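You operate a simulated robot arm through the tools that you are given. There is no shell and no other tool.

You are at the controls of a simulated robot arm. One attempt, no reset.

Task
Press both seated bars' domes onto the film, row 1 first.
Fine: one push each; bridge parked afterwards; no domes on other films.

The check looks at the end state, three seconds after you hand in, the way a careful person would. Anything else that was tipped, shoved, dropped, spilled or broken makes it a failure.

Robot
A 6-joint arm with a two-finger parallel gripper, fixed in place. Base frame: the origin is at the foot of the arm, x ahead of it, y to its left, z up; the work surface is at about z = 80.6. Units: cm, degrees, N and s.
Its first joint turns from -166.0 to 166.0 degrees. Payload 3.91 kg.
Tool frame: the origin (TCP) lies between the finger pads and is the grasp point; the fingertips stand 3 cm ahead of it; z points along the fingers, y is the line along which they close. Largest opening 11 cm; finger width 2, thickness 1; the body of the gripper, 4.8 by 11.2 cm, starts 5.5 cm behind the TCP.
Orientation is told as [roll, pitch, yaw] about the base's x, y, z axes, in that order, counted from this pose: with the fingers straight down and closing along the base's y, the tool's x points along the base's -x, its y along +y and its z along -z.

Tools
- The arm moves only by the tool send_rows. Its arguments are lists of equal length, an entry for each row: "grip": the finger opening in cm, from 0 to 11; "dp": the shift along the tool's x, y, z in cm, a list of three; "rotation": the turn, a rotation vector about the tool's x, y, z in degrees, a list of three. In form: {"grip": [grip, ...], "dp": [[dx, dy, dz], ...], "rotation": [[ax, ay, az], ...]}. A call has 1 to 20 rows; each row is the pose to reach, as a shift and turn from the pose commanded when the call began, along the tool's axes at that moment. Each row takes 0.2 s and may step no farther than 5 cm and 8.6 degrees from the row before; otherwise, or with a gripper value out of range, the whole call is refused. Where a pose cannot be reached the arm comes as near as it can. A force on the tool above 90 N (or 10 N above the force at the start of the call, whichever is more), or a blocked arm, ends the call early, and 0.2 s more pass. The fingers move at their own pace (about 10.8 cm/s each) and stop on an object; they squeeze with about 44 N. The grip force told is the motor's: it shows also when the fingers shut on nothing. Time passes only in rows, and 0.2 s behind the last, so rows that repeat a pose let the fingers close. The reply holds the time, the measured pose of the TCP, the force on the tool along the base axes, the opening and the grip force, in the units named above and with some noise, with the torque about the TCP (base axes, N m) and any sound that the robot's microphone picked up.
- Cameras (640 x 400 px; columns grow to the right, rows downward): "scene" is fixed at [22.13, 49.83, 157.47]; the picture's right is [-0.90, -0.44, 0.00], its down [-0.25, 0.51, -0.83] and it looks along [0.36, -0.74, -0.56] (base axes); focal length 310 px, centre (320, 200). "wrist" rides on the gripper at [7.2, 1.7, -10.3] in the tool frame; the picture's right is [-0.23, 0.97, 0.00], its down [-0.76, -0.18, -0.62] and it looks along [-0.61, -0.14, 0.78] (tool axes); focal length 222 px, centre (320, 200). There is no depth. A picture from a camera that has moved, and an enlarged one, comes with that camera's place and axes in the base frame and with its lens.
- camera(camera): a new picture of that camera. No time passes.
- enlarge(camera, box): a new picture of the part [left, top, right, bottom] of that camera's present view, enlarged. No time passes.
- close_job(): hands the job in; it is judged then, once.

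Places have to be worked out from the pictures, the camera data and where the tool is seen. Open the gripper and draw the arm clear of the work before you hand the job in, unless the task says otherwise.

The tools are called after ">>>" as name(argument=value, ...) on one line, values as JSON. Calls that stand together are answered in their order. send_rows: Moves the arm, as the interface text tells. Its arguments: {"type":"object","properties":{"grip":{"type":"array","items":{"type":"number"}},"dp":{"type":"array","items":{"type":"array","items":{"type":"number"}}},"rotation":{"type":"array","items":{"type":"array","items":{"type":"number"}}}},"required":["grip","dp","rotation"]} The other tools are called the same way: camera (camera) takes a picture; enlarge (camera, box) takes an enlarged picture of a part of a camera's view; close_job () hands the job in.

At the start:

```text
time_s: 0.0
tcp_pos: [61.53, -33.48, 116.44]
orientation: [-0.1, 0.0, 0.0]
force: [0.3, 0.8, 0.0]
wrist_torque: [0.04, 0.0, -0.02]
opening: 11.0
grasp_force: 0.0
```

scene: 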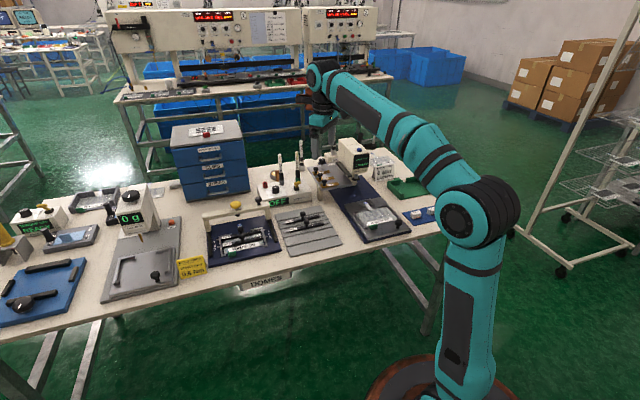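
wrist: 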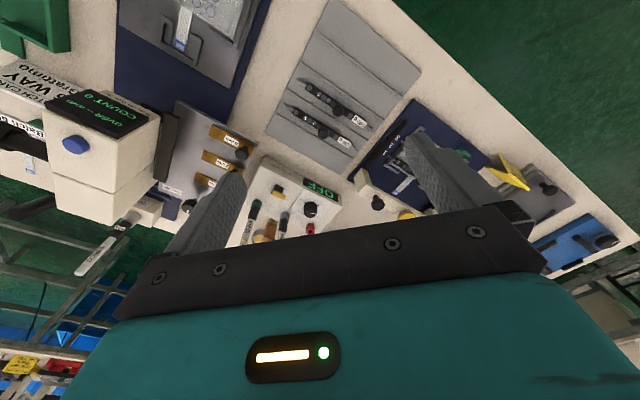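

The overview shows a long bench with several fixtures. I'll enlarge parts of both views to find the seated bars, the film and the bridge.

>>> enlarge(camera="scene", box=[180, 180, 360, 292])

>>> enlarge(camera="scene", box=[0, 170, 200, 320])

>>> enlarge(camera="scene", box=[300, 120, 460, 245])

>>> enlarge(camera="wrist", box=[240, 60, 560, 260])

```text
3.56 times, centred on (270, 236) of scene
camera zoom: at [22.13, 49.83, 157.47], right [-0.9, -0.44, 0.0], down [-0.25, 0.51, -0.83], along [0.36, -0.74, -0.56], focal length 1101 px, centre (498, 72)
```

zoom: 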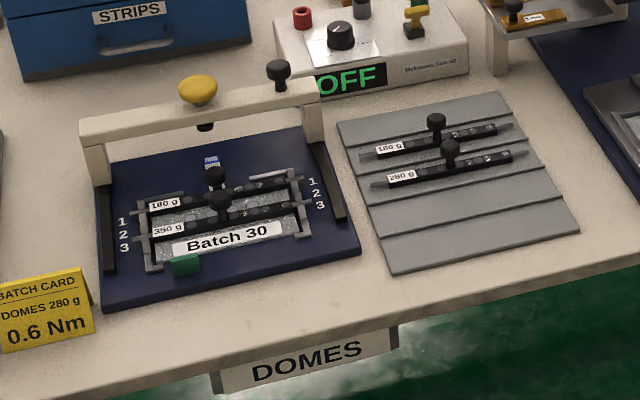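

```text
2.67 times, centred on (100, 245) of scene
camera zoom: at [22.13, 49.83, 157.47], right [-0.9, -0.44, 0.0], down [-0.25, 0.51, -0.83], along [0.36, -0.74, -0.56], focal length 826 px, centre (907, 80)
```

zoom: 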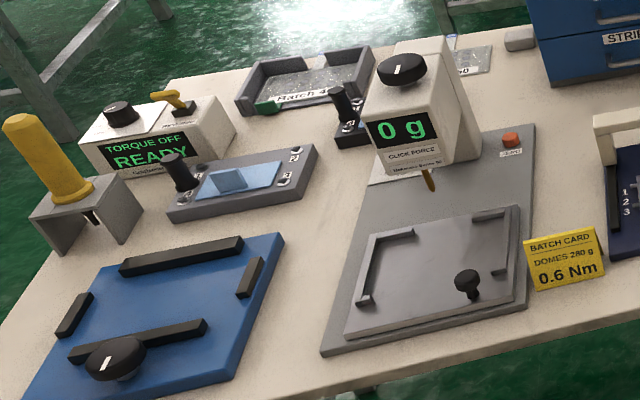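

```text
3.20 times, centred on (380, 182) of scene
camera zoom: at [22.13, 49.83, 157.47], right [-0.9, -0.44, 0.0], down [-0.25, 0.51, -0.83], along [0.36, -0.74, -0.56], focal length 991 px, centre (128, 256)
```

zoom: 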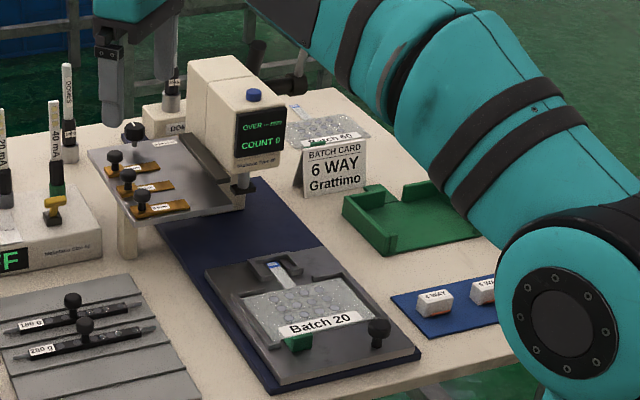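

```text
2.00 times, centred on (400, 160) of wrist
camera zoom: at [54.34, -31.96, 126.65], right [0.23, 0.97, 0.0], down [0.76, -0.18, 0.62], along [0.61, -0.14, -0.78], focal length 444 px, centre (160, 280)
```

zoom: 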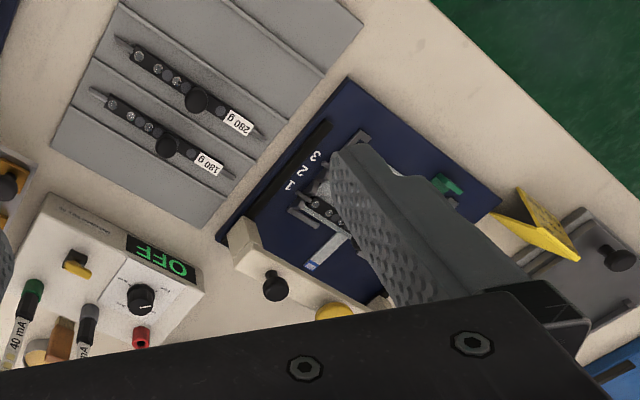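

The job is the "DOMES" fixture: a navy base with rows 1–3, two seated bars (180 g and 350 g) and a bridge carrying a yellow plunger and a black knob. It sits near (85, -15), turned about 45°. I'll move above it, staying high, to get a clearer wrist view.

>>> send_rows(grip=[11, 11, 11, 11, 11, 11], dp=[[-1.5, 3, -0.5], [-3, 6, -1], [-4.5, 9, -2], [-6, 12, -3], [-7.5, 15, -4], [-8.5, 18, -5]], rotation=[[0, 0, 0], [0, 0, 0], [0, 0, 0], [0, 0, 0], [0, 0, 0], [0, 0, 0]])

```text
time_s: 1.4
tcp_pos: [69.94, -15.36, 121.52]
orientation: [-0.1, -0.1, 0.0]
force: [-0.7, 0.0, -0.1]
wrist_torque: [0.03, -0.06, 0.01]
opening: 10.97
grasp_force: 0.0
```

The arm is at (70, -15, 121.5), so I'll take both pictures from here.

>>> camera(camera="wrist")

>>> camera(camera="scene")

```text
taken
camera wrist: at [62.76, -13.9, 131.63], right [0.23, 0.97, 0.0], down [0.76, -0.18, 0.62], along [0.61, -0.14, -0.78], focal length 222 px, centre (320, 200)
```

wrist: 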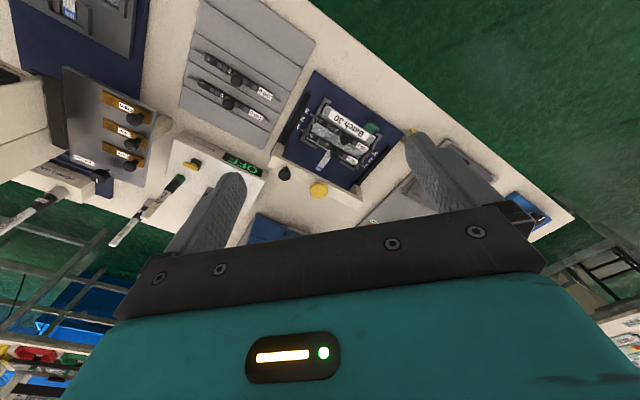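

```text
taken
```

scene: 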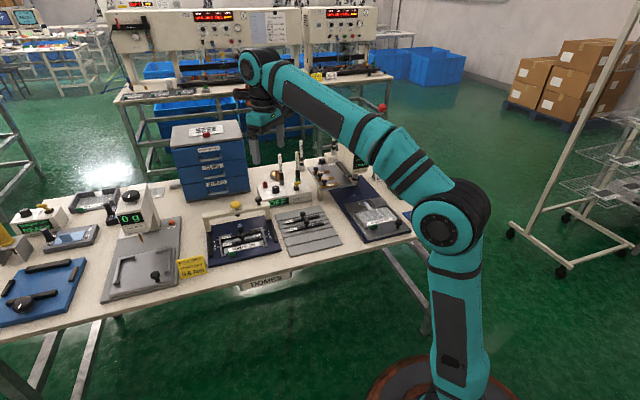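

The whole fixture now shows between the fingers. I'll enlarge it.

>>> enlarge(camera="wrist", box=[250, 60, 410, 210])

>>> enlarge(camera="scene", box=[195, 190, 290, 265])

```text
2.67 times, centred on (330, 135) of wrist
camera zoom: at [62.76, -13.9, 131.63], right [0.23, 0.97, 0.0], down [0.76, -0.18, 0.62], along [0.61, -0.14, -0.78], focal length 592 px, centre (293, 373)
```

zoom: 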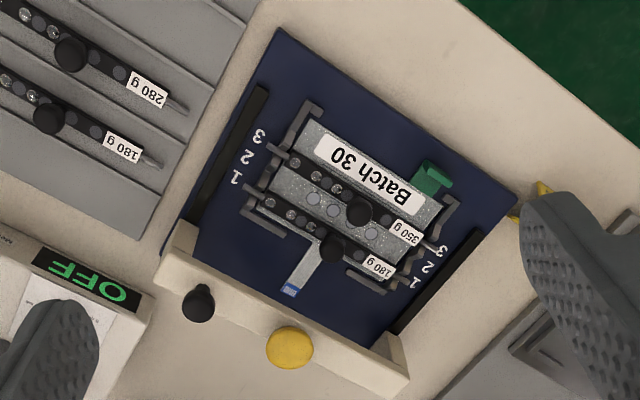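

```text
5.33 times, centred on (242, 228) of scene
camera zoom: at [22.13, 49.83, 157.47], right [-0.9, -0.44, 0.0], down [-0.25, 0.51, -0.83], along [0.36, -0.74, -0.56], focal length 1652 px, centre (733, 53)
```

zoom: 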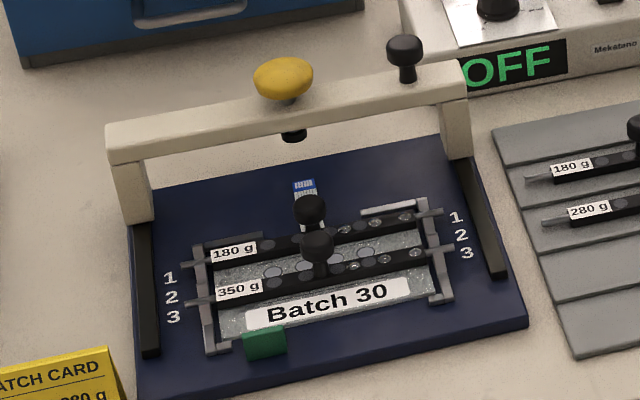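

Bars sit in row 1 (180 g) and row 3 (350 g). Triangulating from both cameras:

| Item | Estimated position |
|---|---|
| Bridge black knob | (85.4, -27.0, 91.5) |
| Yellow plunger | (91.3, -20.7, 91) |
| Row 1 bar knob | (86.4, -16.0, 84.8) |
| Row 3 bar knob | (83.5, -13.0, 84.8) |

The rails run along (-0.70, 0.71). I'll yaw +44.7° and hover above the bridge's black knob.

>>> send_rows(grip=[11, 11, 11, 11, 11, 11, 11, 11, 8, 6], dp=[[-1.93, -1.45, 2.7], [-3.87, -2.9, 5.4], [-5.8, -4.35, 8.1], [-7.73, -5.8, 10.75], [-9.66, -7.24, 13.45], [-11.6, -8.7, 16.1], [-13.53, -10.14, 18.8], [-15.46, -11.59, 21.5], [-15.46, -11.59, 21.5], [-15.46, -11.59, 21.5]], rotation=[[0, 0, -5.6], [0, 0, -11.2], [0, 0, -16.8], [0, 0, -22.4], [0, 0, -28], [0, 0, -33.6], [0, 0, -39.2], [0, 0, -44.7], [0, 0, -44.7], [0, 0, -44.7]])

```text
time_s: 3.6
tcp_pos: [85.63, -27.26, 99.9]
orientation: [0.0, 0.1, 44.8]
force: [0.2, 0.5, -0.1]
wrist_torque: [0.03, 0.03, 0.02]
opening: 6.01
grasp_force: 0.0
```

The tool is over the knob area at z 99.9 with yaw 44.8°. I'll check alignment in both cameras before going down.

>>> camera(camera="wrist")

>>> enlarge(camera="scene", box=[195, 150, 315, 265])

```text
taken
camera wrist: at [79.27, -31.25, 110.13], right [-0.52, 0.85, 0.0], down [0.67, 0.41, 0.62], along [0.53, 0.33, -0.78], focal length 222 px, centre (320, 200)
```

wrist: 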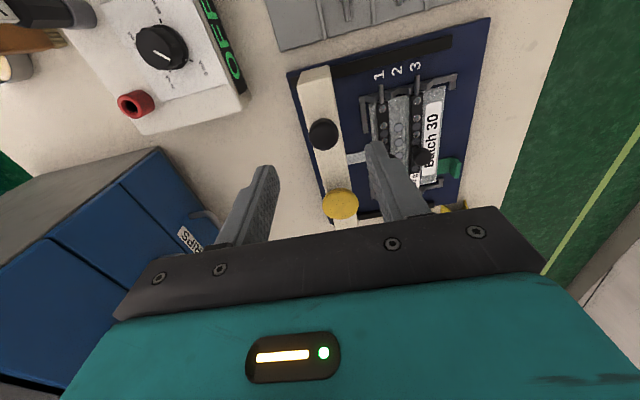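

```text
3.48 times, centred on (255, 208) of scene
camera zoom: at [22.13, 49.83, 157.47], right [-0.9, -0.44, 0.0], down [-0.25, 0.51, -0.83], along [0.36, -0.74, -0.56], focal length 1077 px, centre (546, 174)
```

zoom: 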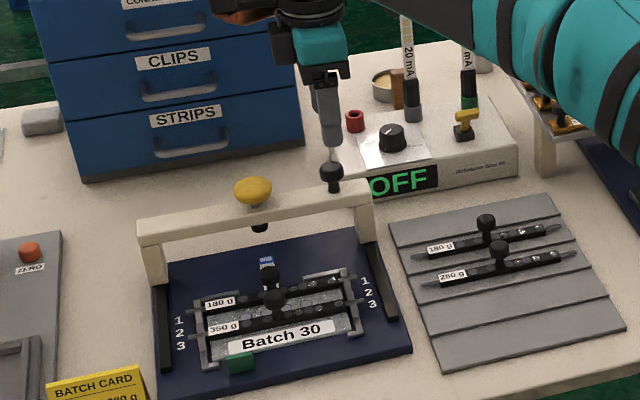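

The wrist ray places the knob at (85.5, -27.0, 91.5), within 0.3 cm of the tool axis. I'll correct that offset and lower straddling it, keeping the fingertips about 1 cm above the beam top.

>>> send_rows(grip=[6, 6, 6, 6, 6], dp=[[-0.09, 0.27, 1.5], [-0.09, 0.27, 3.5], [-0.09, 0.27, 5.5], [-0.09, 0.27, 7.0], [-0.09, 0.27, 7.0]], rotation=[[0, 0, 0], [0, 0, 0], [0, 0, 0], [0, 0, 0], [0, 0, 0]])

>>> enlarge(camera="scene", box=[195, 150, 315, 265])

>>> camera(camera="wrist")

```text
time_s: 4.8
tcp_pos: [85.26, -27.01, 92.82]
orientation: [0.1, 0.1, 44.8]
force: [0.3, 0.1, -0.3]
wrist_torque: [0.0, 0.03, 0.01]
opening: 6.02
grasp_force: 0.0
```

```text
3.48 times, centred on (255, 208) of scene
camera zoom: at [22.13, 49.83, 157.47], right [-0.9, -0.44, 0.0], down [-0.25, 0.51, -0.83], along [0.36, -0.74, -0.56], focal length 1077 px, centre (546, 174)
```

zoom: 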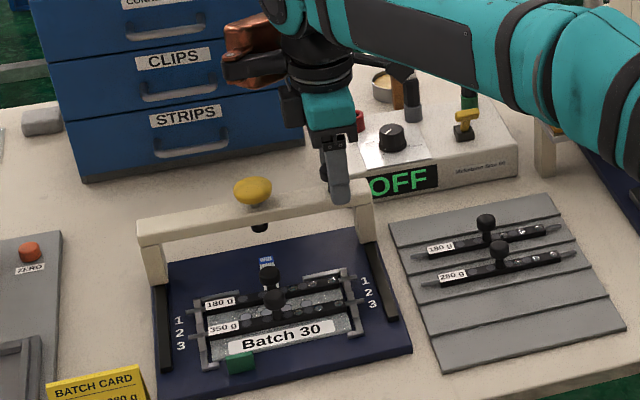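

```text
taken
camera wrist: at [78.99, -30.97, 103.03], right [-0.52, 0.85, 0.0], down [0.67, 0.41, 0.62], along [0.53, 0.33, -0.78], focal length 222 px, centre (320, 200)
```

wrist: 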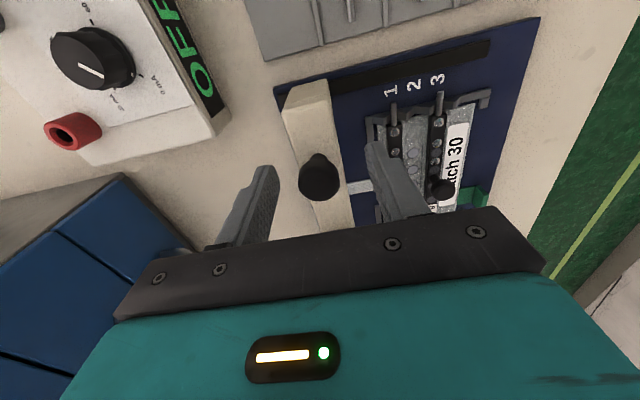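

The knob sits between the fingers, with the tips just above the beam. I'll close on it.

>>> send_rows(grip=[4, 3, 2, 1, 0.5, 0.5], dp=[[0, -0.1, 0], [0, -0.1, 0], [0, -0.1, 0], [0, -0.1, 0], [0, -0.1, 0], [0, -0.1, 0]], rotation=[[0, 0, 0], [0, 0, 0], [0, 0, 0], [0, 0, 0], [0, 0, 0], [0, 0, 0]])

>>> enlarge(camera="scene", box=[195, 150, 315, 265])

```text
time_s: 6.2
tcp_pos: [85.4, -26.93, 92.63]
orientation: [0.0, 0.0, 44.7]
force: [0.3, -0.6, -0.3]
wrist_torque: [0.01, -0.05, 0.0]
opening: 2.55
grasp_force: 44.7
```

```text
3.48 times, centred on (255, 208) of scene
camera zoom: at [22.13, 49.83, 157.47], right [-0.9, -0.44, 0.0], down [-0.25, 0.51, -0.83], along [0.36, -0.74, -0.56], focal length 1077 px, centre (546, 174)
```

zoom: 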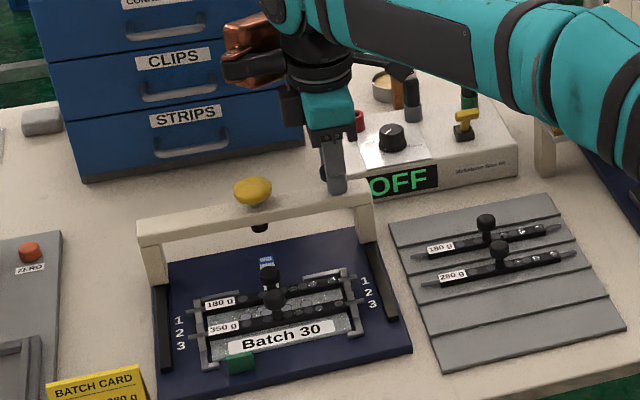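

I have the knob at 2.55 cm opening with almost no side load. First I'll drag 1 cm along the rail toward the front as a test.

>>> send_rows(grip=[0.5, 0.5, 0.5, 0.5], dp=[[0, 0.3, 0], [0, 0.6, 0], [0, 1.0, 0], [0, 1.0, 0]], rotation=[[0, 0, 0], [0, 0, 0], [0, 0, 0], [0, 0, 0]])

>>> enlarge(camera="scene", box=[195, 150, 315, 265])

```text
time_s: 7.2
tcp_pos: [84.79, -26.33, 92.81]
orientation: [0.2, 0.2, 44.6]
force: [-10.0, -10.7, -14.5]
wrist_torque: [-0.27, 0.32, -0.07]
opening: 2.55
grasp_force: 45.5
```

```text
3.48 times, centred on (255, 208) of scene
camera zoom: at [22.13, 49.83, 157.47], right [-0.9, -0.44, 0.0], down [-0.25, 0.51, -0.83], along [0.36, -0.74, -0.56], focal length 1077 px, centre (546, 174)
```

zoom: 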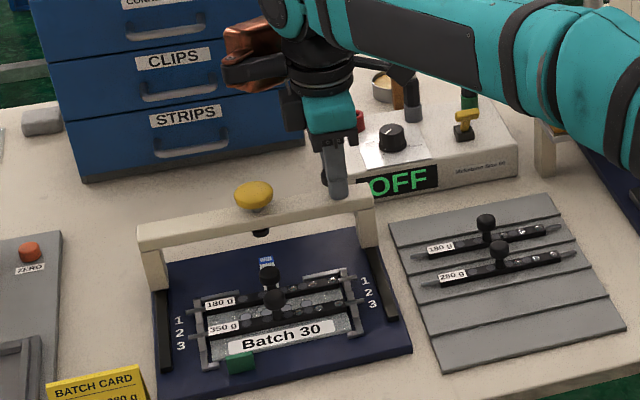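

The bridge slides easily, with almost no force along the rail. The grip does load it sideways and vertically by about 15 N, so I'll loosen to a loose cage around the knob and read again.

>>> send_rows(grip=[2.9, 2.9, 2.9], dp=[[0, 0, 0], [0, 0, 0], [0, 0, 0]], rotation=[[0, 0, 0], [0, 0, 0], [0, 0, 0]])

```text
time_s: 8.0
tcp_pos: [84.79, -26.16, 92.89]
orientation: [0.0, 0.0, 44.7]
force: [-0.8, 0.2, -1.0]
wrist_torque: [-0.01, 0.01, 0.01]
opening: 2.91
grasp_force: 0.1
```

The load is gone. I'll push the bridge along slowly in the loose cage, stopping short of row 1 to measure.

>>> send_rows(grip=[2.9, 2.9, 2.9, 2.9, 2.9, 2.9, 2.9, 2.9, 2.9, 2.9, 2.9], dp=[[0, 0.5, 0], [0, 1.0, 0], [0, 1.5, 0], [0, 2.0, 0], [0, 2.5, 0], [0, 3.0, 0], [0, 3.5, 0], [0, 4.0, 0], [0, 4.5, 0], [0, 5.0, 0], [0, 5.0, 0]], rotation=[[0, 0, 0], [0, 0, 0], [0, 0, 0], [0, 0, 0], [0, 0, 0], [0, 0, 0], [0, 0, 0], [0, 0, 0], [0, 0, 0], [0, 0, 0], [0, 0, 0]])

>>> enlarge(camera="scene", box=[195, 170, 305, 265])

>>> camera(camera="wrist")

```text
time_s: 10.4
tcp_pos: [81.23, -22.61, 93.0]
orientation: [-0.1, -0.1, 44.8]
force: [0.5, -0.3, 1.2]
wrist_torque: [-0.02, -0.02, 0.01]
opening: 2.9
grasp_force: 0.4
```

```text
4.21 times, centred on (250, 218) of scene
camera zoom: at [22.13, 49.83, 157.47], right [-0.9, -0.44, 0.0], down [-0.25, 0.51, -0.83], along [0.36, -0.74, -0.56], focal length 1304 px, centre (615, 126)
```

zoom: 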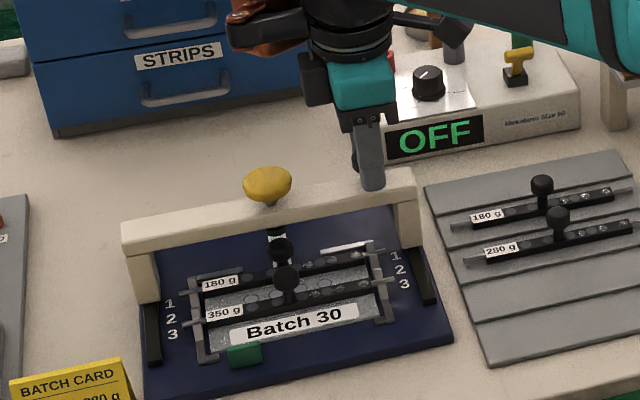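

```text
taken
camera wrist: at [74.93, -26.66, 103.17], right [-0.52, 0.85, 0.0], down [0.67, 0.41, 0.62], along [0.53, 0.33, -0.78], focal length 222 px, centre (320, 200)
```

wrist: 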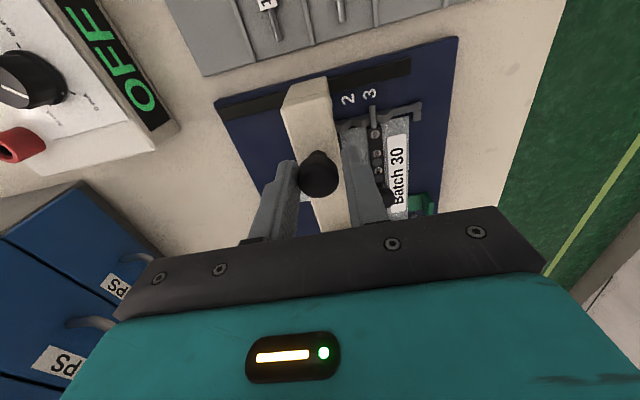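

The bridge has travelled about 5.95 cm, which leaves the plunger short of row 1. I'll zoom in on the legs, bar ends and plunger tip to measure the remaining distance.

>>> enlarge(camera="scene", box=[210, 198, 302, 256])

>>> enlarge(camera="scene", box=[245, 200, 275, 220])

>>> enlarge(camera="scene", box=[240, 205, 300, 245])

>>> enlarge(camera="wrist", box=[220, 40, 460, 200])

```text
6.90 times, centred on (256, 227) of scene
camera zoom: at [22.13, 49.83, 157.47], right [-0.9, -0.44, 0.0], down [-0.25, 0.51, -0.83], along [0.36, -0.74, -0.56], focal length 2136 px, centre (761, 14)
```

zoom: 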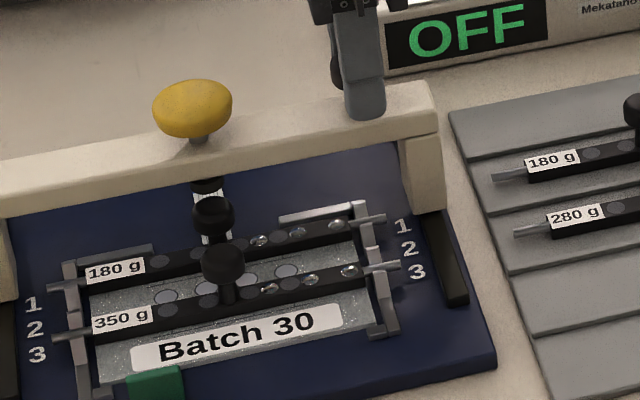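

```text
16.00 times, centred on (260, 210) of scene
camera zoom: at [22.13, 49.83, 157.47], right [-0.9, -0.44, 0.0], down [-0.25, 0.51, -0.83], along [0.36, -0.74, -0.56], focal length 4954 px, centre (1280, 40)
```

zoom: 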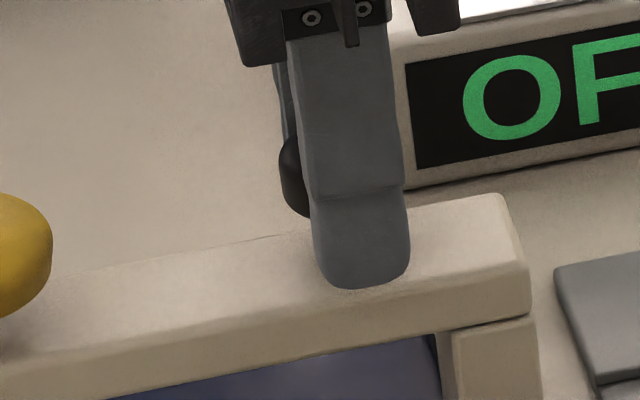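

```text
10.00 times, centred on (270, 225) of scene
camera zoom: at [22.13, 49.83, 157.47], right [-0.9, -0.44, 0.0], down [-0.25, 0.51, -0.83], along [0.36, -0.74, -0.56], focal length 3097 px, centre (820, -50)
```

zoom: 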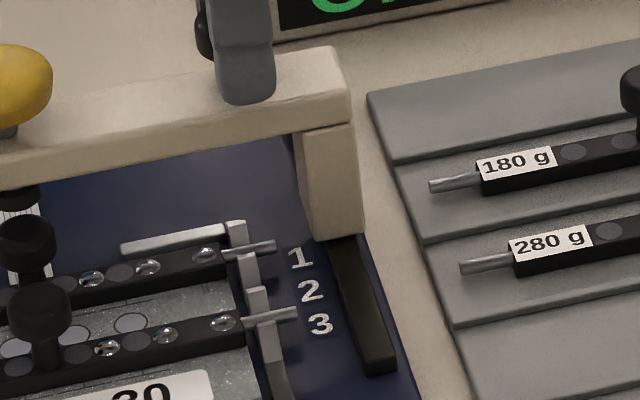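

```text
2.50 times, centred on (340, 120) of wrist
camera zoom: at [74.93, -26.66, 103.17], right [-0.52, 0.85, 0.0], down [0.67, 0.41, 0.62], along [0.53, 0.33, -0.78], focal length 555 px, centre (270, 400)
```

zoom: 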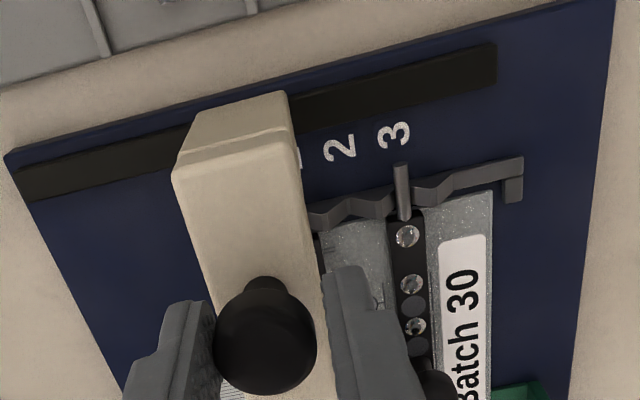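

In the near-vertical wrist view, the right leg's centre is at u ≈ -73.45. Labels 2 and 3 are at -70.4 and -68.45, so row 1 should be at about -72.45. That leaves roughly 1.0 cm, so I'll push that far and measure again.

>>> send_rows(grip=[2.9, 2.9, 2.9, 2.9], dp=[[0, 0.35, 0], [0, 0.7, 0], [0, 1.0, 0], [0, 1.0, 0]], rotation=[[0, 0, 0], [0, 0, 0], [0, 0, 0], [0, 0, 0]])

>>> enlarge(camera="wrist", box=[220, 40, 460, 200])

>>> enlarge(camera="scene", box=[240, 205, 300, 245])

>>> enlarge(camera="scene", box=[210, 198, 270, 248])

```text
time_s: 11.4
tcp_pos: [80.54, -22.08, 92.95]
orientation: [0.1, 0.1, 44.7]
force: [0.1, -0.6, -0.3]
wrist_torque: [0.03, 0.02, -0.02]
opening: 2.89
grasp_force: 0.1
```

```text
2.50 times, centred on (340, 120) of wrist
camera zoom: at [74.19, -26.04, 103.15], right [-0.52, 0.85, 0.0], down [0.67, 0.41, 0.62], along [0.53, 0.33, -0.78], focal length 555 px, centre (270, 400)
```

zoom: 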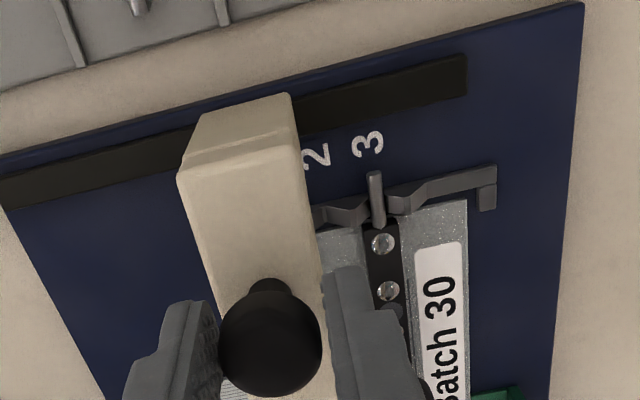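

```text
10.00 times, centred on (270, 225) of scene
camera zoom: at [22.13, 49.83, 157.47], right [-0.9, -0.44, 0.0], down [-0.25, 0.51, -0.83], along [0.36, -0.74, -0.56], focal length 3097 px, centre (820, -50)
```

zoom: 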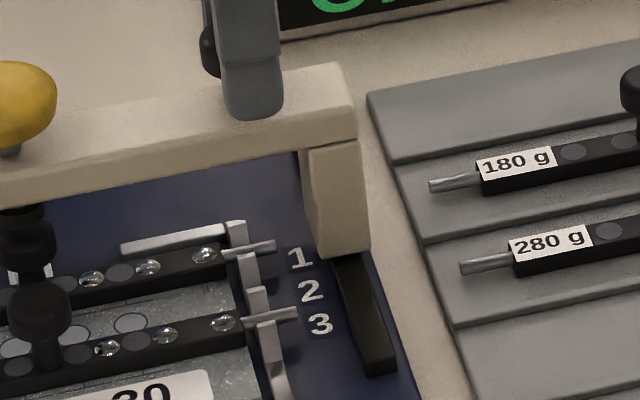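

```text
8.00 times, centred on (240, 223) of scene
camera zoom: at [22.13, 49.83, 157.47], right [-0.9, -0.44, 0.0], down [-0.25, 0.51, -0.83], along [0.36, -0.74, -0.56], focal length 2477 px, centre (960, 16)
```

zoom: 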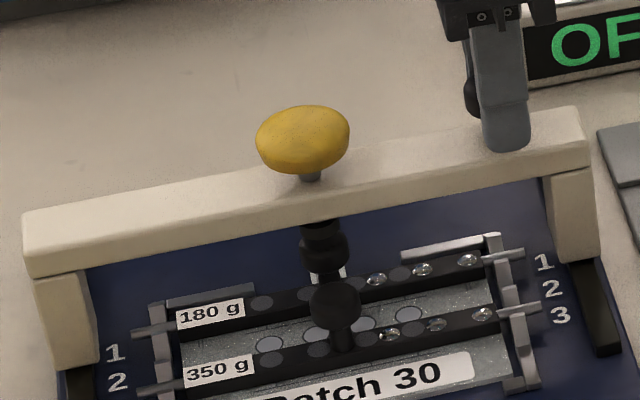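

The leg centre now reads -72.33 and row 1 is about -72.5, so it is nearly aligned. I'll zoom in on the plunger tip over the row 1 knob to confirm.

>>> enlarge(camera="scene", box=[238, 218, 264, 246])

>>> enlarge(camera="scene", box=[205, 220, 240, 250])

>>> enlarge(camera="scene", box=[262, 215, 292, 240])

```text
14.29 times, centred on (251, 232) of scene
camera zoom: at [22.13, 49.83, 157.47], right [-0.9, -0.44, 0.0], down [-0.25, 0.51, -0.83], along [0.36, -0.74, -0.56], focal length 4424 px, centre (1306, -257)
```

zoom: 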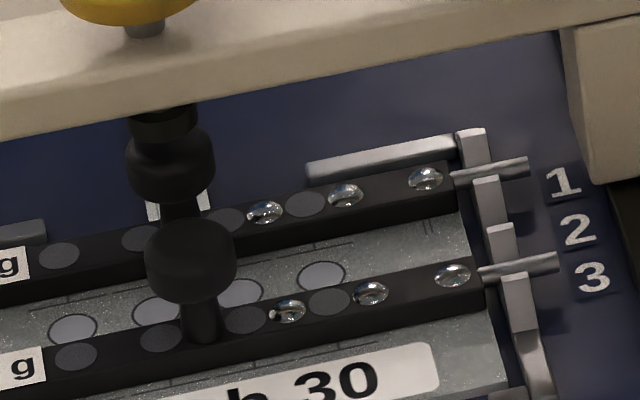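

```text
13.33 times, centred on (222, 235) of scene
camera zoom: at [22.13, 49.83, 157.47], right [-0.9, -0.44, 0.0], down [-0.25, 0.51, -0.83], along [0.36, -0.74, -0.56], focal length 4129 px, centre (1620, -267)
```

zoom: 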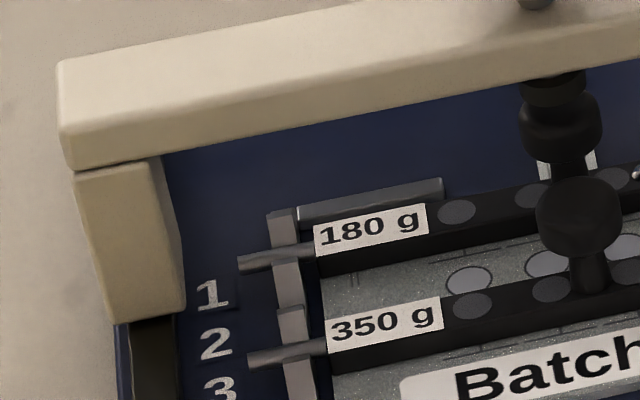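

```text
16.00 times, centred on (277, 228) of scene
camera zoom: at [22.13, 49.83, 157.47], right [-0.9, -0.44, 0.0], down [-0.25, 0.51, -0.83], along [0.36, -0.74, -0.56], focal length 4954 px, centre (1008, -240)
```

zoom: 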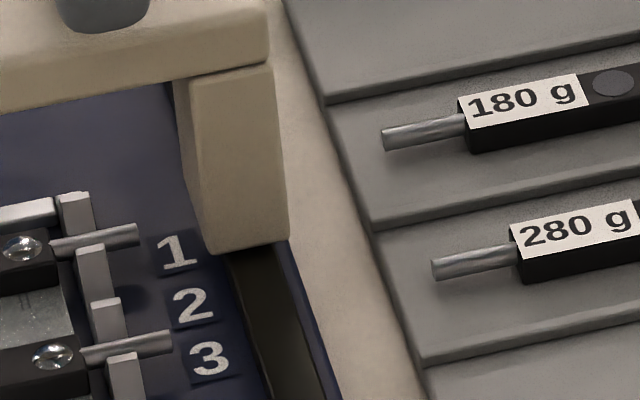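

The plunger tip sits directly over the row 1 bar knob, and the leg and tip measurements agree to about 0.15 cm. I'll open, lift straight off the knob, then move over the yellow plunger at about (86.5, -15.9) with the fingers closed.

>>> send_rows(grip=[5, 5, 5, 5, 5, 5, 3, 1, 0, 0], dp=[[0, 0, 0], [0, 0, 0], [0, 0, -2], [0, 0, -5], [0, 0, -8], [-3, 0.06, -8], [-6, 0.12, -8], [-8.6, 0.19, -8], [-8.6, 0.19, -8], [-8.6, 0.19, -8]], rotation=[[0, 0, 0], [0, 0, 0], [0, 0, 0], [0, 0, 0], [0, 0, 0], [0, 0, 0], [0, 0, 0], [0, 0, 0], [0, 0, 0], [0, 0, 0]])

>>> camera(camera="wrist")

>>> enlarge(camera="scene", box=[200, 160, 300, 250])

```text
time_s: 13.6
tcp_pos: [86.57, -15.67, 100.91]
orientation: [0.0, 0.0, 44.7]
force: [0.7, 0.0, 0.0]
wrist_torque: [0.01, 0.02, 0.0]
opening: 0.01
grasp_force: 37.3
```

```text
taken
camera wrist: at [80.16, -19.63, 111.18], right [-0.52, 0.85, 0.0], down [0.67, 0.41, 0.62], along [0.53, 0.33, -0.78], focal length 222 px, centre (320, 200)
```

wrist: 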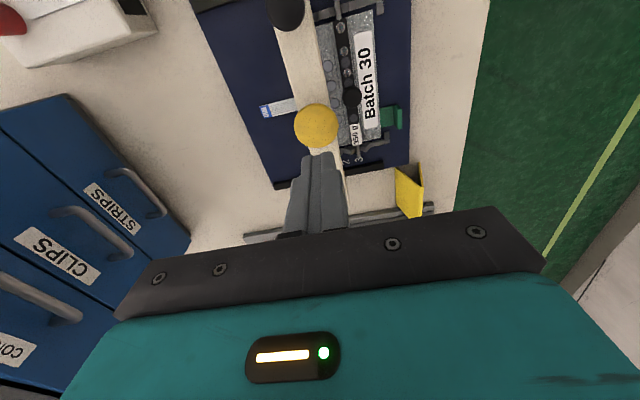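

```text
4.44 times, centred on (250, 205) of scene
camera zoom: at [22.13, 49.83, 157.47], right [-0.9, -0.44, 0.0], down [-0.25, 0.51, -0.83], along [0.36, -0.74, -0.56], focal length 1376 px, centre (631, 178)
```

zoom: 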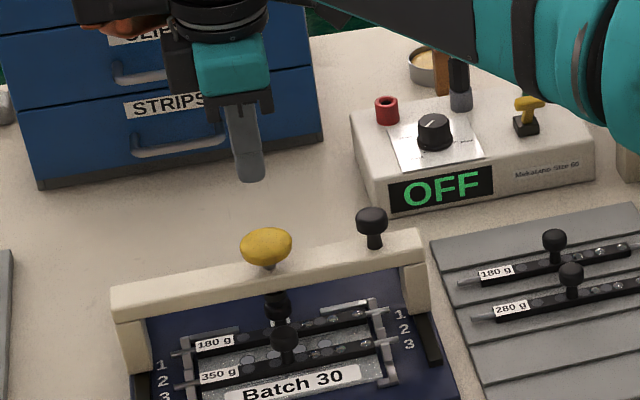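

The plunger button reads (86.4, -16.1) with its top near z 92, and it stayed put when I released the bridge. I'll shift 0.4 cm to centre on it and lower to just above the button.

>>> send_rows(grip=[0, 0, 0, 0], dp=[[0.35, -0.2, 1.0], [0.35, -0.2, 2.8], [0.35, -0.2, 4.6], [0.35, -0.2, 4.6]], rotation=[[0, 0, 0], [0, 0, 0], [0, 0, 0], [0, 0, 0]])

>>> enlarge(camera="scene", box=[225, 180, 275, 220])

>>> enlarge(camera="wrist", box=[240, 60, 400, 200])

```text
time_s: 14.6
tcp_pos: [86.22, -16.08, 96.35]
orientation: [0.0, 0.0, 44.6]
force: [-0.4, -0.1, -0.1]
wrist_torque: [-0.02, -0.01, 0.0]
opening: 0.03
grasp_force: 37.5
```

```text
10.00 times, centred on (250, 200) of scene
camera zoom: at [22.13, 49.83, 157.47], right [-0.9, -0.44, 0.0], down [-0.25, 0.51, -0.83], along [0.36, -0.74, -0.56], focal length 3097 px, centre (1020, 200)
```

zoom: 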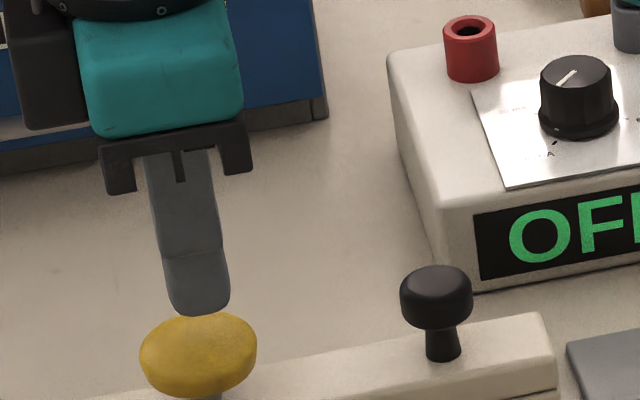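

```text
2.86 times, centred on (320, 130) of wrist
camera zoom: at [80.03, -20.17, 106.49], right [-0.52, 0.85, 0.0], down [0.67, 0.41, 0.62], along [0.53, 0.33, -0.78], focal length 635 px, centre (320, 400)
```

zoom: 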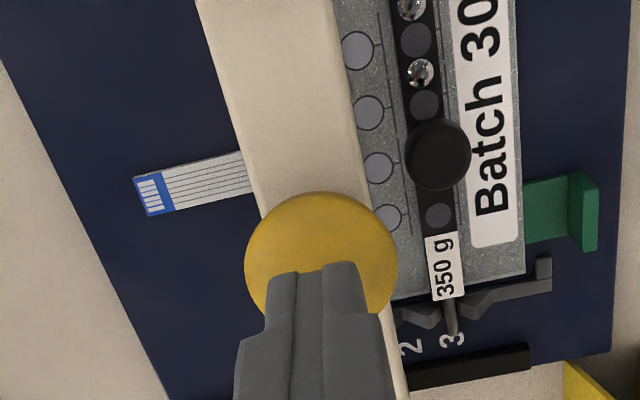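

The fingertips are about 1.2 cm above the button and within 0.3 cm of its centre. I'll lower slowly and watch for contact force.

>>> send_rows(grip=[0, 0, 0, 0, 0, 0], dp=[[0, -0.1, 0.25], [0, -0.1, 0.5], [0, -0.1, 0.75], [0, -0.1, 1.0], [0, -0.1, 1.2], [0, -0.1, 1.2]], rotation=[[0, 0, 0], [0, 0, 0], [0, 0, 0], [0, 0, 0], [0, 0, 0], [0, 0, 0]])

```text
time_s: 16.0
tcp_pos: [86.53, -16.23, 95.21]
orientation: [0.0, 0.0, 44.7]
force: [-0.5, -0.6, 0.1]
wrist_torque: [0.03, 0.0, 0.0]
opening: 0.01
grasp_force: 36.9
```

No contact yet, with the tip at z ≈ 92.2. I'll continue in small steps.

>>> send_rows(grip=[0, 0, 0, 0], dp=[[0, 0, 0.1], [0, 0, 0.2], [0, 0, 0.3], [0, 0, 0.4]], rotation=[[0, 0, 0], [0, 0, 0], [0, 0, 0], [0, 0, 0]])

>>> enlarge(camera="scene", box=[225, 190, 275, 230])

```text
time_s: 17.0
tcp_pos: [86.48, -16.18, 94.77]
orientation: [0.0, 0.0, 44.7]
force: [-1.0, -0.8, 3.0]
wrist_torque: [-0.01, 0.0, 0.01]
opening: 0.02
grasp_force: 38.0
```

```text
10.00 times, centred on (250, 210) of scene
camera zoom: at [22.13, 49.83, 157.47], right [-0.9, -0.44, 0.0], down [-0.25, 0.51, -0.83], along [0.36, -0.74, -0.56], focal length 3097 px, centre (1020, 100)
```

zoom: 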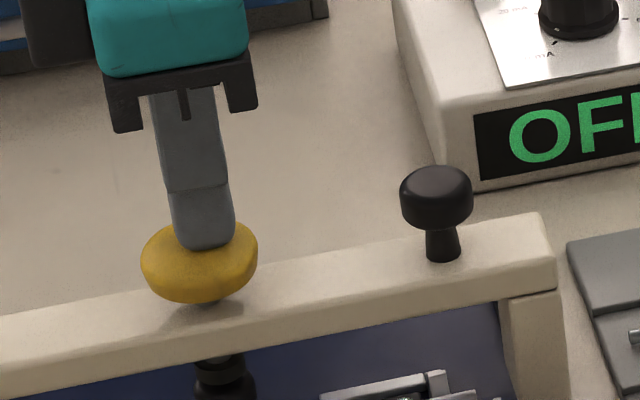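

I have contact, with a 3 N upward reaction and the tip at z ≈ 91.8. I'll press on steadily as one continuous push, without backing off, reading as I go.

>>> send_rows(grip=[0, 0, 0, 0], dp=[[0, 0, 0.1], [0, 0, 0.2], [0, 0, 0.3], [0, 0, 0.4]], rotation=[[0, 0, 0], [0, 0, 0], [0, 0, 0], [0, 0, 0]])

```text
time_s: 18.0
tcp_pos: [86.42, -16.24, 94.4]
orientation: [0.0, 0.0, 44.7]
force: [-3.3, -0.2, 3.7]
wrist_torque: [-0.02, 0.06, -0.03]
opening: 0.0
grasp_force: 38.0
```

Only a light spring force so far (3.7 N at 0.4 cm of travel). I'll keep pressing.

>>> send_rows(grip=[0, 0, 0, 0], dp=[[0, 0, 0.1], [0, 0, 0.2], [0, 0, 0.3], [0, 0, 0.4]], rotation=[[0, 0, 0], [0, 0, 0], [0, 0, 0], [0, 0, 0]])

>>> enlarge(camera="scene", box=[225, 195, 275, 245])

```text
time_s: 19.0
tcp_pos: [86.43, -16.16, 94.1]
orientation: [-0.2, 0.0, 44.7]
force: [7.7, -0.2, 35.1]
wrist_torque: [0.03, -0.15, -0.06]
opening: 0.0
grasp_force: 37.4
```

```text
8.00 times, centred on (250, 220) of scene
camera zoom: at [22.13, 49.83, 157.47], right [-0.9, -0.44, 0.0], down [-0.25, 0.51, -0.83], along [0.36, -0.74, -0.56], focal length 2477 px, centre (880, 40)
```

zoom: 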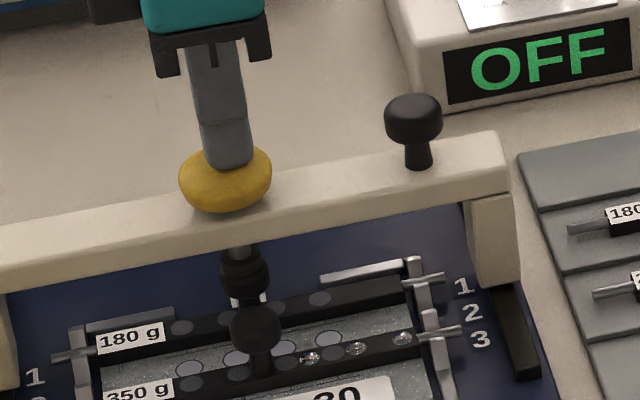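

The force rose to 35 N and the shiny domes have disappeared from the row 1 bar. I'll look closely before releasing.

>>> enlarge(camera="scene", box=[215, 222, 285, 256])

>>> enlarge(camera="scene", box=[238, 218, 264, 246])

```text
9.14 times, centred on (250, 239) of scene
camera zoom: at [22.13, 49.83, 157.47], right [-0.9, -0.44, 0.0], down [-0.25, 0.51, -0.83], along [0.36, -0.74, -0.56], focal length 2831 px, centre (960, -157)
```

zoom: 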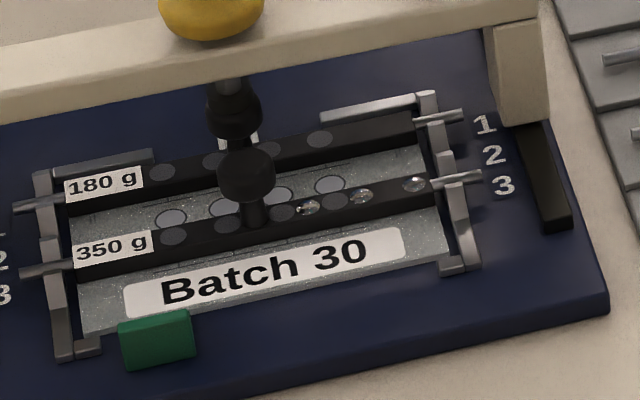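

```text
14.29 times, centred on (251, 232) of scene
camera zoom: at [22.13, 49.83, 157.47], right [-0.9, -0.44, 0.0], down [-0.25, 0.51, -0.83], along [0.36, -0.74, -0.56], focal length 4424 px, centre (1306, -257)
```

zoom: 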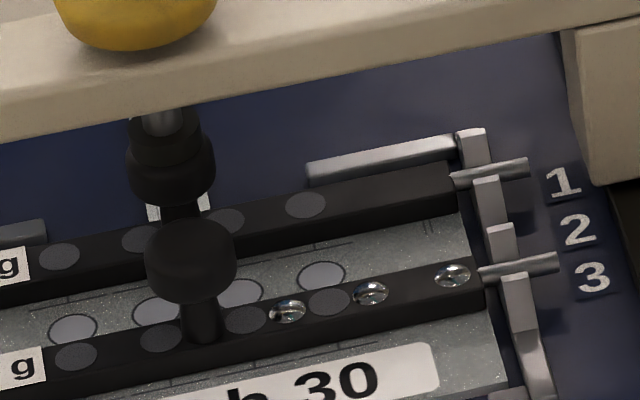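

All three row 1 domes have left the bar, so that push worked. I'll release straight up, then move over the black knob with the fingers opening.

>>> send_rows(grip=[0, 0, 0, 0, 2, 5, 5, 5], dp=[[0, 0, -0.5], [0, 0, -1.5], [0, 0, -4], [0, 0, -7], [3, -0.08, -7], [6, -0.15, -7], [8.35, -0.22, -7], [8.35, -0.22, -7]], rotation=[[0, 0, 0], [0, 0, 0], [0, 0, 0], [0, 0, 0], [0, 0, 0], [0, 0, 0], [0, 0, 0], [0, 0, 0]])

>>> camera(camera="wrist")

>>> enlarge(camera="scene", box=[205, 195, 300, 255])

```text
time_s: 20.8
tcp_pos: [80.63, -22.22, 100.73]
orientation: [0.0, -0.1, 44.7]
force: [-0.8, 0.2, -0.4]
wrist_torque: [0.03, -0.02, 0.0]
opening: 5.01
grasp_force: 0.0
```

```text
taken
camera wrist: at [74.36, -26.25, 111.05], right [-0.52, 0.85, 0.0], down [0.67, 0.41, 0.62], along [0.53, 0.33, -0.78], focal length 222 px, centre (320, 200)
```

wrist: 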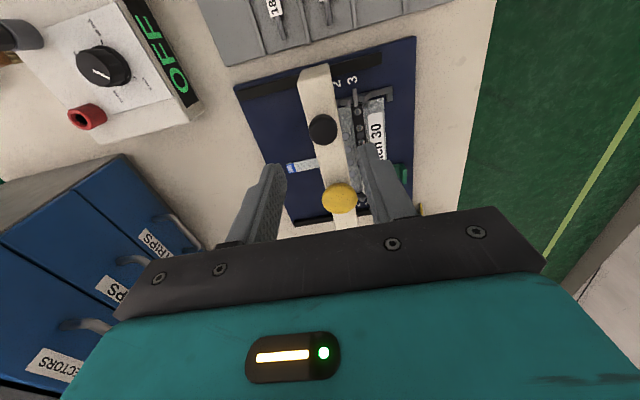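

```text
6.67 times, centred on (252, 225) of scene
camera zoom: at [22.13, 49.83, 157.47], right [-0.9, -0.44, 0.0], down [-0.25, 0.51, -0.83], along [0.36, -0.74, -0.56], focal length 2064 px, centre (770, 33)
```

zoom: 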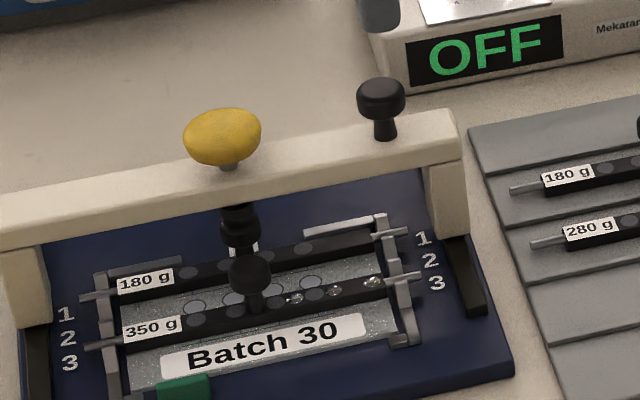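

The plunger has sprung back and the bridge hasn't moved. The knob is centred under the tool, so I'll lower and form the loose cage again.

>>> send_rows(grip=[5, 5, 5, 5, 5, 2.9, 2.9, 2.9], dp=[[0, 0, 2], [0, 0, 4], [0, 0, 6], [0, 0, 7.8], [0, 0, 7.8], [0, 0, 7.8], [0, 0, 7.8], [0, 0, 7.8]], rotation=[[0, 0, 0], [0, 0, 0], [0, 0, 0], [0, 0, 0], [0, 0, 0], [0, 0, 0], [0, 0, 0], [0, 0, 0]])

>>> enlarge(camera="wrist", box=[220, 40, 460, 200])

```text
time_s: 22.6
tcp_pos: [80.64, -22.17, 93.11]
orientation: [0.0, 0.0, 44.8]
force: [-1.0, 1.6, -0.7]
wrist_torque: [0.0, 0.04, 0.01]
opening: 2.97
grasp_force: 0.7
```

```text
2.50 times, centred on (340, 120) of wrist
camera zoom: at [74.39, -26.2, 103.35], right [-0.52, 0.85, 0.0], down [0.67, 0.41, 0.62], along [0.53, 0.33, -0.78], focal length 555 px, centre (270, 400)
```

zoom: 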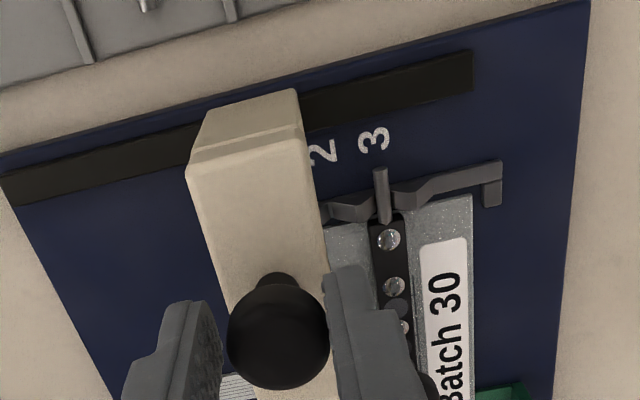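

The cage is formed. By the leg-centre measurement, row 3 is about 3.9 cm further along. I'll push 3.8 cm of tool travel, which includes a little slack, and re-measure.

>>> send_rows(grip=[2.9, 2.9, 2.9, 2.9, 2.9, 2.9, 2.9, 2.9, 2.9], dp=[[0, 0.5, 0.1], [0, 1.0, 0.1], [0, 1.5, 0.1], [0, 2.0, 0.1], [0, 2.5, 0.1], [0, 3.0, 0.1], [0, 3.5, 0.1], [0, 3.8, 0.1], [0, 3.8, 0.1]], rotation=[[0, 0, 0], [0, 0, 0], [0, 0, 0], [0, 0, 0], [0, 0, 0], [0, 0, 0], [0, 0, 0], [0, 0, 0], [0, 0, 0]])

>>> enlarge(camera="wrist", box=[220, 40, 460, 200])

>>> enlarge(camera="scene", box=[205, 195, 300, 255])

>>> enlarge(camera="scene", box=[238, 218, 264, 246])

```text
time_s: 24.6
tcp_pos: [77.95, -19.51, 92.92]
orientation: [0.0, 0.0, 44.7]
force: [-2.6, 1.0, 0.1]
wrist_torque: [0.03, 0.06, 0.02]
opening: 3.06
grasp_force: 2.0
```

```text
2.50 times, centred on (340, 120) of wrist
camera zoom: at [71.69, -23.52, 103.22], right [-0.52, 0.85, 0.0], down [0.67, 0.41, 0.62], along [0.53, 0.33, -0.78], focal length 555 px, centre (270, 400)
```

zoom: 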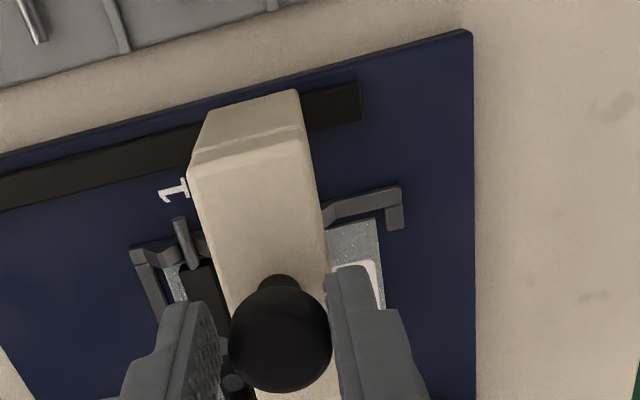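

```text
6.67 times, centred on (252, 225) of scene
camera zoom: at [22.13, 49.83, 157.47], right [-0.9, -0.44, 0.0], down [-0.25, 0.51, -0.83], along [0.36, -0.74, -0.56], focal length 2064 px, centre (770, 33)
```

zoom: 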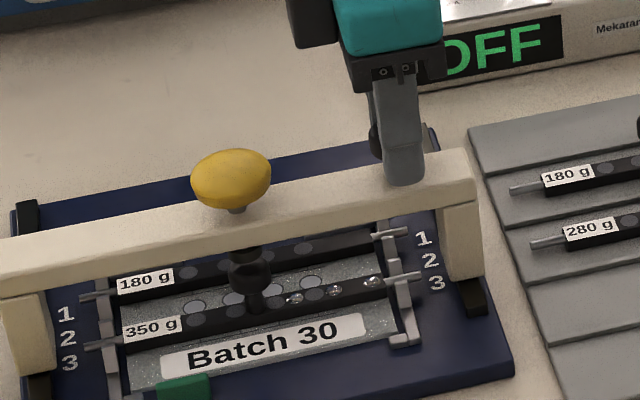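

```text
14.29 times, centred on (251, 232) of scene
camera zoom: at [22.13, 49.83, 157.47], right [-0.9, -0.44, 0.0], down [-0.25, 0.51, -0.83], along [0.36, -0.74, -0.56], focal length 4424 px, centre (1306, -257)
```

zoom: 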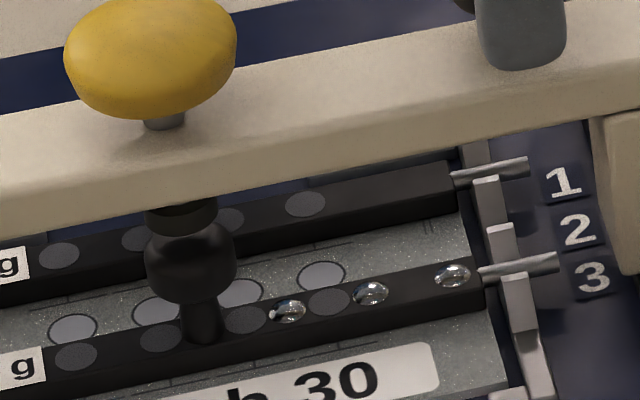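

The leg centre now reads -68.54 against row 3 at about -68.4. I'll zoom on the tip and knob to decide on the last fine nudge.

>>> enlarge(camera="scene", box=[243, 228, 257, 242])

>>> enlarge(camera="scene", box=[205, 222, 240, 252])

>>> enlarge(camera="scene", box=[262, 215, 292, 245])

```text
16.00 times, centred on (250, 235) of scene
camera zoom: at [22.13, 49.83, 157.47], right [-0.9, -0.44, 0.0], down [-0.25, 0.51, -0.83], along [0.36, -0.74, -0.56], focal length 4954 px, centre (1440, -360)
```

zoom: 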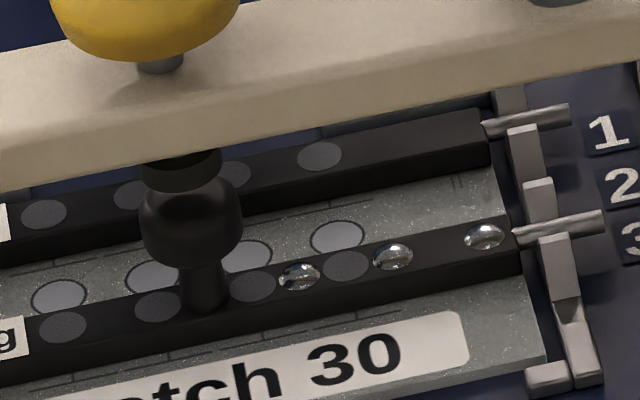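

```text
13.33 times, centred on (222, 237) of scene
camera zoom: at [22.13, 49.83, 157.47], right [-0.9, -0.44, 0.0], down [-0.25, 0.51, -0.83], along [0.36, -0.74, -0.56], focal length 4129 px, centre (1620, -293)
```

zoom: 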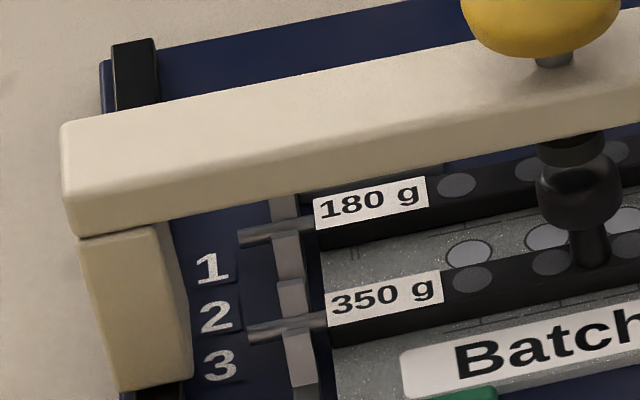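

```text
13.33 times, centred on (277, 230) of scene
camera zoom: at [22.13, 49.83, 157.47], right [-0.9, -0.44, 0.0], down [-0.25, 0.51, -0.83], along [0.36, -0.74, -0.56], focal length 4129 px, centre (893, -200)
```

zoom: 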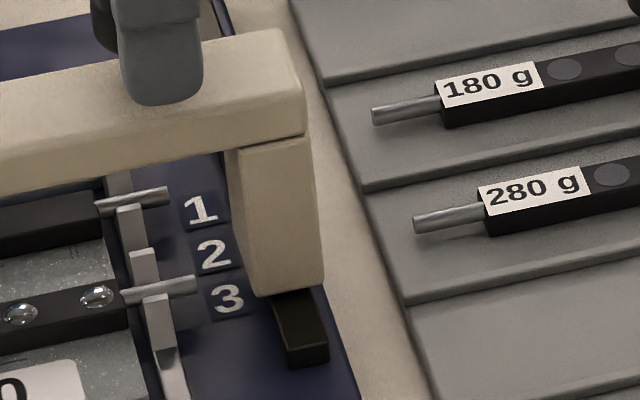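

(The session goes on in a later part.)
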